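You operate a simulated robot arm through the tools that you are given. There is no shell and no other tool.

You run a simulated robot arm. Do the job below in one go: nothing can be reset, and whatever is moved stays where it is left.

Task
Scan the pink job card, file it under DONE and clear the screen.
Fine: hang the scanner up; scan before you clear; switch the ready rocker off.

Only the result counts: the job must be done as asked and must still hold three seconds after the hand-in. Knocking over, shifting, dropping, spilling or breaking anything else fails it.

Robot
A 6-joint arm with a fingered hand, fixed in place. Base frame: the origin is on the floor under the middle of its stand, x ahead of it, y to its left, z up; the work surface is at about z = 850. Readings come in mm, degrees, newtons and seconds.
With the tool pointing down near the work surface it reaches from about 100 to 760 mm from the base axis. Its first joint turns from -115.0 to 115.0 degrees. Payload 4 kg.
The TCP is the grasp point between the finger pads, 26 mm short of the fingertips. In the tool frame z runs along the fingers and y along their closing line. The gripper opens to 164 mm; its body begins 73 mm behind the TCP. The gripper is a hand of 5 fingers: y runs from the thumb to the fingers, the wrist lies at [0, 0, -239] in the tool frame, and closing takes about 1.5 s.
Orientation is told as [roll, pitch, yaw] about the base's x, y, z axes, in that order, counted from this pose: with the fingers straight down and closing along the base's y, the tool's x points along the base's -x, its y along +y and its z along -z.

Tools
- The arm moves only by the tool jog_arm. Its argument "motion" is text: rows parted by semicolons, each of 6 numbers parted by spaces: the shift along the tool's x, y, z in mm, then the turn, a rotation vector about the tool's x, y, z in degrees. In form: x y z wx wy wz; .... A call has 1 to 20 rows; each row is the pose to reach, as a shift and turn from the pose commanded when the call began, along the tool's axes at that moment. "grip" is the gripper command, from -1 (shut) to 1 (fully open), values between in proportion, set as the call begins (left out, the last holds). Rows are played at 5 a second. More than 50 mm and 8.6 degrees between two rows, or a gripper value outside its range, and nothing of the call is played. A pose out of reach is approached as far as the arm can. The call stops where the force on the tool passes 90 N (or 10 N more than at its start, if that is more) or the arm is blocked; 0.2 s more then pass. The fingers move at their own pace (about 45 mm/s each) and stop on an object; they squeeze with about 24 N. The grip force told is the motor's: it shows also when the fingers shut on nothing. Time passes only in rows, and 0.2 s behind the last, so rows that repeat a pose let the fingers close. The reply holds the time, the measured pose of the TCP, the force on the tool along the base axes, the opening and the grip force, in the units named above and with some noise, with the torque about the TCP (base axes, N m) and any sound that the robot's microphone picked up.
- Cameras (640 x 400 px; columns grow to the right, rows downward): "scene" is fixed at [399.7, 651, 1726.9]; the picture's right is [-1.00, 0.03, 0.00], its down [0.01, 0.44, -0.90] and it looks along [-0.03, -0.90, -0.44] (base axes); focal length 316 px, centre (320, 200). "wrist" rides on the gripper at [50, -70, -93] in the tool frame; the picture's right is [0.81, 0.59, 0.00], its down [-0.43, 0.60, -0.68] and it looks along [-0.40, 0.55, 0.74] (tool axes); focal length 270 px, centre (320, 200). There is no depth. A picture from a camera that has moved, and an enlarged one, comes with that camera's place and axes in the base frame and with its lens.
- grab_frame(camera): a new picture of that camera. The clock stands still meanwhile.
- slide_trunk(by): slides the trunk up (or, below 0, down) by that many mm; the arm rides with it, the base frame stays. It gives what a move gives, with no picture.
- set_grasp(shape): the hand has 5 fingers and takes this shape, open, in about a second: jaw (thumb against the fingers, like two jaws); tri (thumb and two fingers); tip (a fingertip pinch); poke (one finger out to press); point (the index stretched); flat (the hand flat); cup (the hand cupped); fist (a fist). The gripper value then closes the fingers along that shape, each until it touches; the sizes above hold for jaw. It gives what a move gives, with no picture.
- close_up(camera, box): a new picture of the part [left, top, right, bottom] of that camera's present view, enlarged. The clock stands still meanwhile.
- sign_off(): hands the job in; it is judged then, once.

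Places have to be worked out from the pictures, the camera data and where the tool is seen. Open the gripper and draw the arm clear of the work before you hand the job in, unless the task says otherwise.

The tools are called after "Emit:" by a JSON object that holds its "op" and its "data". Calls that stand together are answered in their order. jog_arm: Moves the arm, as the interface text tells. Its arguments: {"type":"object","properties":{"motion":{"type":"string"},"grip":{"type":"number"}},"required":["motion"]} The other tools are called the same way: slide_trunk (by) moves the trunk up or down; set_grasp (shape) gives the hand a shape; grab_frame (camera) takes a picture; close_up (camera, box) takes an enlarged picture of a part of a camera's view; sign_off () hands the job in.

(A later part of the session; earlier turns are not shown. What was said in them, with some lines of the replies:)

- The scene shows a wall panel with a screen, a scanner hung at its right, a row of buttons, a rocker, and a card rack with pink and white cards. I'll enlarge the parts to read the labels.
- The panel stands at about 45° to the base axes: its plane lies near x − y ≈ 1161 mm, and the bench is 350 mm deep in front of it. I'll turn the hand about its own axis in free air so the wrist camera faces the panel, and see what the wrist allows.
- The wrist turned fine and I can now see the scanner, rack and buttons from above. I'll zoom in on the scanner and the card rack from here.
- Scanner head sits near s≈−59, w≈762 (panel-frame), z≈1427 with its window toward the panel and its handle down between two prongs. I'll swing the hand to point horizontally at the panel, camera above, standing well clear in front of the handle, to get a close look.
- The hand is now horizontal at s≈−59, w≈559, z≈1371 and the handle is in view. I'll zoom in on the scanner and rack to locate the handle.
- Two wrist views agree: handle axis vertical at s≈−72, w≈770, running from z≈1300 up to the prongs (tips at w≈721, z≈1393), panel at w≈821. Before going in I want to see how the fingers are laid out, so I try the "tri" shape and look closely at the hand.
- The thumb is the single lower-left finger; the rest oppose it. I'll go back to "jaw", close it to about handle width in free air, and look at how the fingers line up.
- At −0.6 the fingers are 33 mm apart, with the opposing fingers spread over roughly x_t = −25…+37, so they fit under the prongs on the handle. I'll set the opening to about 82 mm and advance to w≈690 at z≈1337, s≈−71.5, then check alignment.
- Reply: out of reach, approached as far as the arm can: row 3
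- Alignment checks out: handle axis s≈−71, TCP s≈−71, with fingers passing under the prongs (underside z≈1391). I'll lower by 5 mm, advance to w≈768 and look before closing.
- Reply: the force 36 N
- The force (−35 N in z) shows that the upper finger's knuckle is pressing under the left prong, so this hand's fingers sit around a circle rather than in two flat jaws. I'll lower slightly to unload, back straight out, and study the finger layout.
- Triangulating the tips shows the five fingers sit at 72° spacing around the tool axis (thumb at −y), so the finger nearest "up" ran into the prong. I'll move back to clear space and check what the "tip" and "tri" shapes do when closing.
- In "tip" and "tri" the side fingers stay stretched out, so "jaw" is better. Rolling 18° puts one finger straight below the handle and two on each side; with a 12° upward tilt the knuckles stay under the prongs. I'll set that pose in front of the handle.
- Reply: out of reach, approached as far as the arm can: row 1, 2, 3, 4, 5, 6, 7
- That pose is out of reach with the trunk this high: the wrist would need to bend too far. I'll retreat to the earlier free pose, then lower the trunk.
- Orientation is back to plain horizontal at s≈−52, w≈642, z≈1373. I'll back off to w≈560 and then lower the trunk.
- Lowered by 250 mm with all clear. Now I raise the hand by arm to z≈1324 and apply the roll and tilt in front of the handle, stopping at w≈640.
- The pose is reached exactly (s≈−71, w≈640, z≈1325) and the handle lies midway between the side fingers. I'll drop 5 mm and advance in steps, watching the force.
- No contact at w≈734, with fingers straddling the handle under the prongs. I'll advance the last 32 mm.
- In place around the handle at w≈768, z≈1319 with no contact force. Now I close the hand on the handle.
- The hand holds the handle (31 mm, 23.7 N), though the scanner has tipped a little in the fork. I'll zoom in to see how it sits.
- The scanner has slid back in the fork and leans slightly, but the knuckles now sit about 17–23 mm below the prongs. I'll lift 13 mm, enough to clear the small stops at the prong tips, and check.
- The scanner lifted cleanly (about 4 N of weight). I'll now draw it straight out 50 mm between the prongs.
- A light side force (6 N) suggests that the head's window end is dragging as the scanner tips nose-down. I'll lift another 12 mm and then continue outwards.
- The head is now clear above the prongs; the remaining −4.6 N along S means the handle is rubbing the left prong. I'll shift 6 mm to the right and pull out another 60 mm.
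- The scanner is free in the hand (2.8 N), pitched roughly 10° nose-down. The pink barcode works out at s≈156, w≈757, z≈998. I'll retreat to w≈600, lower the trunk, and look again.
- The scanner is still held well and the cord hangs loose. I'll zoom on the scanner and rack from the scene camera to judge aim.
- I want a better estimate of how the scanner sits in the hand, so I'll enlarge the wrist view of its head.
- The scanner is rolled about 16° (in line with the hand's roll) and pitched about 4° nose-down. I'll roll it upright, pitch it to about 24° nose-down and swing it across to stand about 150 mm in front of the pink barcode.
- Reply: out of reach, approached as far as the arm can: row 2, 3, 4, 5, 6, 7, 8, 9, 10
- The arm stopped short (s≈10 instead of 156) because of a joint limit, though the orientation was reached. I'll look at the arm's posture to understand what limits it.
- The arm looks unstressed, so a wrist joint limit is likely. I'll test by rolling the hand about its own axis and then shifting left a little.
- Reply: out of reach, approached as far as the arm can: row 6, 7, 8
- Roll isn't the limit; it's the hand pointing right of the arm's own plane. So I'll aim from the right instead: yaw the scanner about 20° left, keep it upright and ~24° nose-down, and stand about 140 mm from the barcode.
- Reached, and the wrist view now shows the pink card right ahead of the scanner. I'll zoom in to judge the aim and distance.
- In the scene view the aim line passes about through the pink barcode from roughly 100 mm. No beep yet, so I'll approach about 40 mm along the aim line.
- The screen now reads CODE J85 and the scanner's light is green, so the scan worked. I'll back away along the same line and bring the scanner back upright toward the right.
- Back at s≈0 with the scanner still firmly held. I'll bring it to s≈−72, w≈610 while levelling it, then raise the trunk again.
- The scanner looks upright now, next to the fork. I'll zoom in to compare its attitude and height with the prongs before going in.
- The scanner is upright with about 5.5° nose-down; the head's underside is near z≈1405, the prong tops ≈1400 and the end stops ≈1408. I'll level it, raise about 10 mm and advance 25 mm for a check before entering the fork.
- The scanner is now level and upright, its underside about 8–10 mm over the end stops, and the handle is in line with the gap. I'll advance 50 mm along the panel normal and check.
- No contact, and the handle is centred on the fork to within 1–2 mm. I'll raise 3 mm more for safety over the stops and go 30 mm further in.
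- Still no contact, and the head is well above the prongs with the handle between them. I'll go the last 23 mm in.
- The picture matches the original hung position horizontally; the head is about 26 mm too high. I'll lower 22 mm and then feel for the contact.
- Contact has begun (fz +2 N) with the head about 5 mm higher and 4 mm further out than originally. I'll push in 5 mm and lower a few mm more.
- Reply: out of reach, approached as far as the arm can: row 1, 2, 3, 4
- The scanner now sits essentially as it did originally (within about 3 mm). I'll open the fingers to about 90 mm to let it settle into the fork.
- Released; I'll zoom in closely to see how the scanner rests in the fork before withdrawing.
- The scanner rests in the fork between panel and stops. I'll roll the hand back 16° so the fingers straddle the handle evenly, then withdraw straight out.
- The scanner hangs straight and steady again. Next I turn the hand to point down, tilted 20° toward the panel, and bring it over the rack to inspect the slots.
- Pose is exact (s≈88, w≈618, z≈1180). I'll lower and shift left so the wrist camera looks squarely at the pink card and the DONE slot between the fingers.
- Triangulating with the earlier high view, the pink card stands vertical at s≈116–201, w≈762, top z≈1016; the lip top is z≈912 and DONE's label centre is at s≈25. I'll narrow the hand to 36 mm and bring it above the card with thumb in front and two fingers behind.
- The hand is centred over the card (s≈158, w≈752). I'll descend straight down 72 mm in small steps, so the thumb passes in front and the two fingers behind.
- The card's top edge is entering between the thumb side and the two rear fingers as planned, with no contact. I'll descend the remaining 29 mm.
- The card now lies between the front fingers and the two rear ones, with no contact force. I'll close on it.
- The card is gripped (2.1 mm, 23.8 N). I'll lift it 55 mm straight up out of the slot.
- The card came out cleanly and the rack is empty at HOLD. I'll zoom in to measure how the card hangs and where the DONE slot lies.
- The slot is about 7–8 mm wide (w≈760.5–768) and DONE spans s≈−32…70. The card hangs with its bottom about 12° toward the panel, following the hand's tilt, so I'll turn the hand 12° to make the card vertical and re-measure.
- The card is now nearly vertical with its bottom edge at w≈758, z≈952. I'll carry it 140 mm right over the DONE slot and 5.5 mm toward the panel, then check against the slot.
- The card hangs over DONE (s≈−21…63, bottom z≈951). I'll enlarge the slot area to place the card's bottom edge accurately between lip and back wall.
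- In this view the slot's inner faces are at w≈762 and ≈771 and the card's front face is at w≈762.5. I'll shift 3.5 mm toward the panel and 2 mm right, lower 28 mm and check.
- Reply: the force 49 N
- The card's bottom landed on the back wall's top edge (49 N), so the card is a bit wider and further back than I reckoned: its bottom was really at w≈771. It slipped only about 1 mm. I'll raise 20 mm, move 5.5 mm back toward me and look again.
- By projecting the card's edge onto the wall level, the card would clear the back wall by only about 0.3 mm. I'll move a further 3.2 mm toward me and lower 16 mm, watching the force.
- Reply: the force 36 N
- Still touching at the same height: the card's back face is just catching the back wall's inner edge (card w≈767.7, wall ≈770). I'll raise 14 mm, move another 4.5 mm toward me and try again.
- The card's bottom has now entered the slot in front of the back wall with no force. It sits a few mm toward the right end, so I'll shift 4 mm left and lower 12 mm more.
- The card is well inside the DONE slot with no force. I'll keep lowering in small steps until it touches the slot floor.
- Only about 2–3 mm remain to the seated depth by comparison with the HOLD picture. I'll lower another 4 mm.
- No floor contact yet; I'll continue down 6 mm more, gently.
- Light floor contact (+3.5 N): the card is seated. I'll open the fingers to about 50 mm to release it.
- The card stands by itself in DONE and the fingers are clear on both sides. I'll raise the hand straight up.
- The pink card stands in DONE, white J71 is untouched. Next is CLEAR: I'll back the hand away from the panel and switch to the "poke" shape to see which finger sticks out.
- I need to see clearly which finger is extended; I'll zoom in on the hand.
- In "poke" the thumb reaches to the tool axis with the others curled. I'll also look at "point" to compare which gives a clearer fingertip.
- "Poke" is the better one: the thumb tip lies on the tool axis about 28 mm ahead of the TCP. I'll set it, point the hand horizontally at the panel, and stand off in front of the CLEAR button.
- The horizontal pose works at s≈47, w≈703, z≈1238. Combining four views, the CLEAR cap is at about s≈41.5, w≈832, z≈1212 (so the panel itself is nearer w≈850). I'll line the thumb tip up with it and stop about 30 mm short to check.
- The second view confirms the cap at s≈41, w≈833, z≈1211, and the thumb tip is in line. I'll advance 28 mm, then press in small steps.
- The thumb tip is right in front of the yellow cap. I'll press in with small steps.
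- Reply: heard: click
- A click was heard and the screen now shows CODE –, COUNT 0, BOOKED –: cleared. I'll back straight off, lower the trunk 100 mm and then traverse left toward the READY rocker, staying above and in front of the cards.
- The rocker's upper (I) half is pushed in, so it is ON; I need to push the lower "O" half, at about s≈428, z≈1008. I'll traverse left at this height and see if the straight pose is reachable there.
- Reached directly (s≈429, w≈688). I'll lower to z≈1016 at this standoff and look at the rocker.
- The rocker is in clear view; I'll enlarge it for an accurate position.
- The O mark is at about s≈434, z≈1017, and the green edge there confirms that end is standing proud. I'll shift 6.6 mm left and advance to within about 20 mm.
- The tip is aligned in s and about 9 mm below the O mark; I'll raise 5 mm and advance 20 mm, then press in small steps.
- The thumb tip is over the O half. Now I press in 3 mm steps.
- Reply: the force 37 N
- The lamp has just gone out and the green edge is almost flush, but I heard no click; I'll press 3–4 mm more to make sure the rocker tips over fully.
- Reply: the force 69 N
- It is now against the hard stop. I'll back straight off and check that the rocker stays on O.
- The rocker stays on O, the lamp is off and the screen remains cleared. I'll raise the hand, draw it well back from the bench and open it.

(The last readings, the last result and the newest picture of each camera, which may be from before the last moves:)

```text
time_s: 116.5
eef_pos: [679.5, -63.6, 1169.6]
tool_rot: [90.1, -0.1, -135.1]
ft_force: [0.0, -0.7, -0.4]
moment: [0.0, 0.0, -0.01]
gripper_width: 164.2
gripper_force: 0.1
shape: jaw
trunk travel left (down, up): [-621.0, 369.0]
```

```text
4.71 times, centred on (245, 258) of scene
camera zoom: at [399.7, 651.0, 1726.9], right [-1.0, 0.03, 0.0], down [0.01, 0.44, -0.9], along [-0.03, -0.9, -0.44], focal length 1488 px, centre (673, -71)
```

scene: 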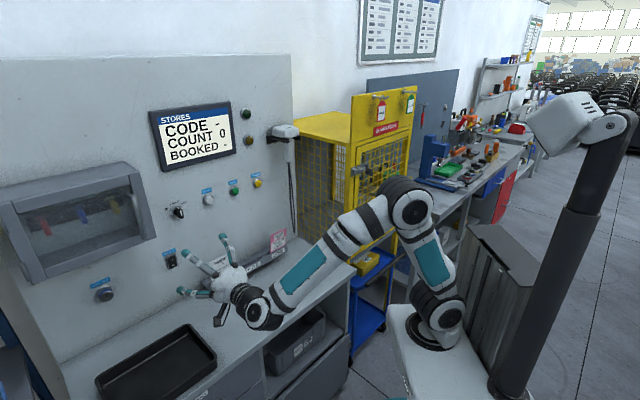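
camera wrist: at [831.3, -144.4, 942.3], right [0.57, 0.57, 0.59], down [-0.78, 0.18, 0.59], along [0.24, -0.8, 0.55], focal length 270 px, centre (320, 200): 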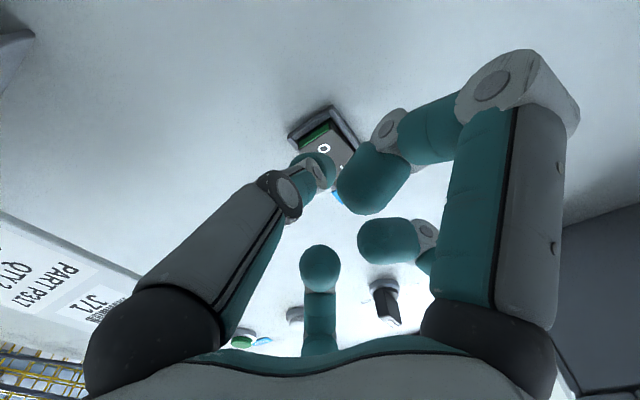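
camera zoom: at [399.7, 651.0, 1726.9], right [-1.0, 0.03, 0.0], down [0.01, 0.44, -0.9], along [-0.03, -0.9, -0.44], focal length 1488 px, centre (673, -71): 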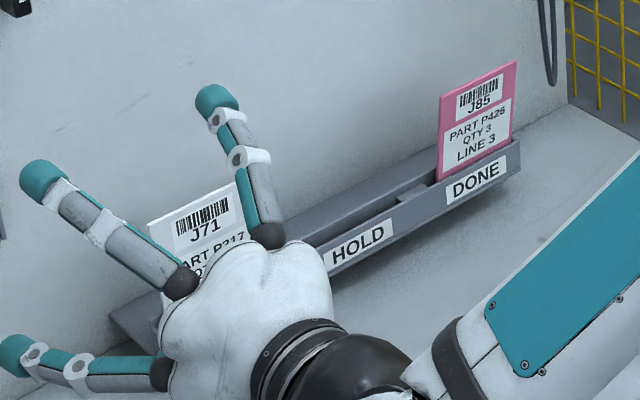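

Everything is in order: scanner in its fork, pink J85 in DONE, white J71 untouched, screen cleared, lamp off. I'll move the open hand further back, clear of the bench area.

Emit:
{"op": "jog_arm", "data": {"motion": "-40 30 -20 0 0 0; -80 60 -40 0 0 0; -120 90 -60 0 0 0; -160 120 -60 0 0 0; -160 120 -60 0 0 0"}}

Emit:
{"op": "grab_frame", "data": {"camera": "scene"}}

Emit:
{"op": "close_up", "data": {"camera": "scene", "box": [140, 90, 300, 290]}}

```text
refused: row 1 steps farther than a row can; nothing moved
```

```text
taken
```

scene: 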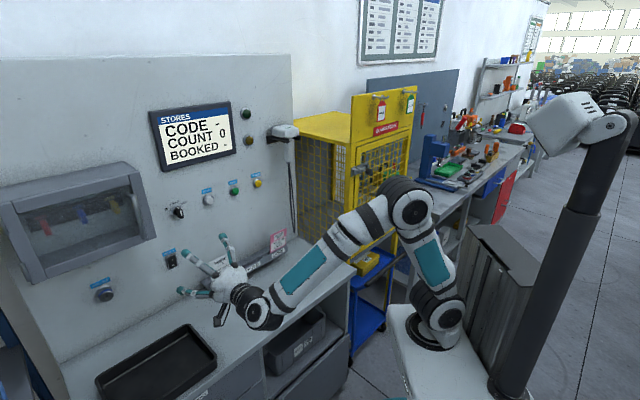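

```text
2.00 times, centred on (220, 190) of scene
camera zoom: at [399.7, 651.0, 1726.9], right [-1.0, 0.03, 0.0], down [0.01, 0.44, -0.9], along [-0.03, -0.9, -0.44], focal length 632 px, centre (520, 220)
```

zoom: 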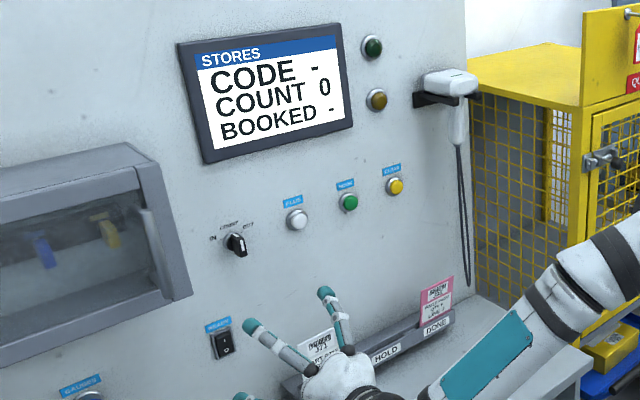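

The step was too large and nothing moved; I'll repeat the withdrawal in smaller rows.

Emit:
{"op": "jog_arm", "data": {"motion": "-20 20 -10 0 0 0; -40 40 -20 0 0 0; -60 60 -30 0 0 0; -80 80 -40 0 0 0; -100 100 -50 0 0 0; -120 120 -60 0 0 0; -120 120 -60 0 0 0; -120 120 -60 0 0 0"}}

Emit:
{"op": "grab_frame", "data": {"camera": "scene"}}

Emit:
{"op": "close_up", "data": {"camera": "scene", "box": [190, 215, 300, 300]}}

```text
time_s: 118.3
eef_pos: [552.7, -105.3, 1290.9]
tool_rot: [90.1, 0.0, -135.1]
ft_force: [-0.2, 1.0, 0.2]
moment: [0.03, 0.0, -0.03]
gripper_width: 163.7
gripper_force: 0.2
shape: jaw
trunk travel left (down, up): [-621.0, 369.0]
```

```text
taken
```

scene: 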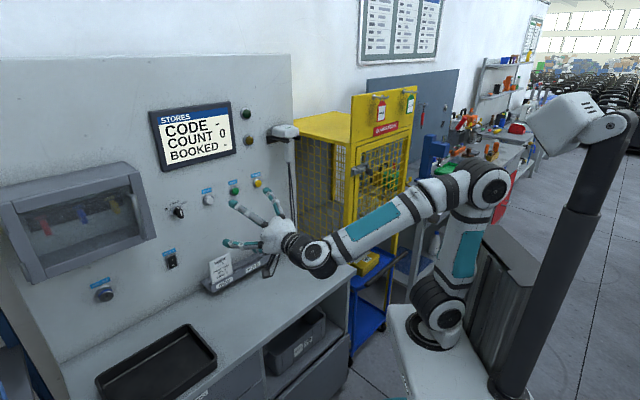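

```text
4.71 times, centred on (245, 258) of scene
camera zoom: at [399.7, 651.0, 1726.9], right [-1.0, 0.03, 0.0], down [0.01, 0.44, -0.9], along [-0.03, -0.9, -0.44], focal length 1488 px, centre (673, -71)
```

zoom: 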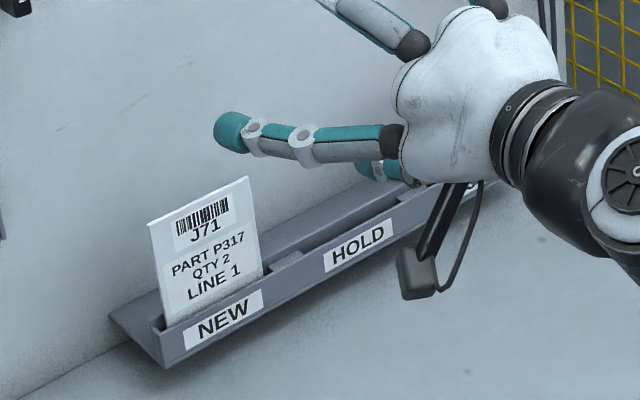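

The hand is open and well clear (w≈465, in front of the bench), all goals are met in the last pictures: J85 scanned and filed in DONE, scanner hung, screen cleared, READY off. I hand the job in.

Emit:
{"op": "sign_off", "data": {}}

```text
The job is handed in.
```

The job is done and handed in; I don't have the judge's result.

- **Scan:** I scanned the pink card first, and the screen showed CODE J85.
- **Scanner:** It is back in its fork, hanging straight. It sits about 5 mm further out from the panel than it did at the start.
- **Pink card:** It stands in the DONE slot. It took three tries to get in: twice its bottom edge pressed on the slot's back wall, at up to about 49 N. The card and rack look undamaged.
- **Screen:** I pressed CLEAR after the scan and heard a click. The screen now shows CODE –, COUNT 0, BOOKED –.
- **READY rocker:** It is switched to O and stayed there. The yellow lamp above the buttons went out.

The white J71 card is still in NEW. On my first reach for the scanner a knuckle pressed under one prong of the fork, with no visible shift. The hand is open and the arm is drawn clear of the bench.
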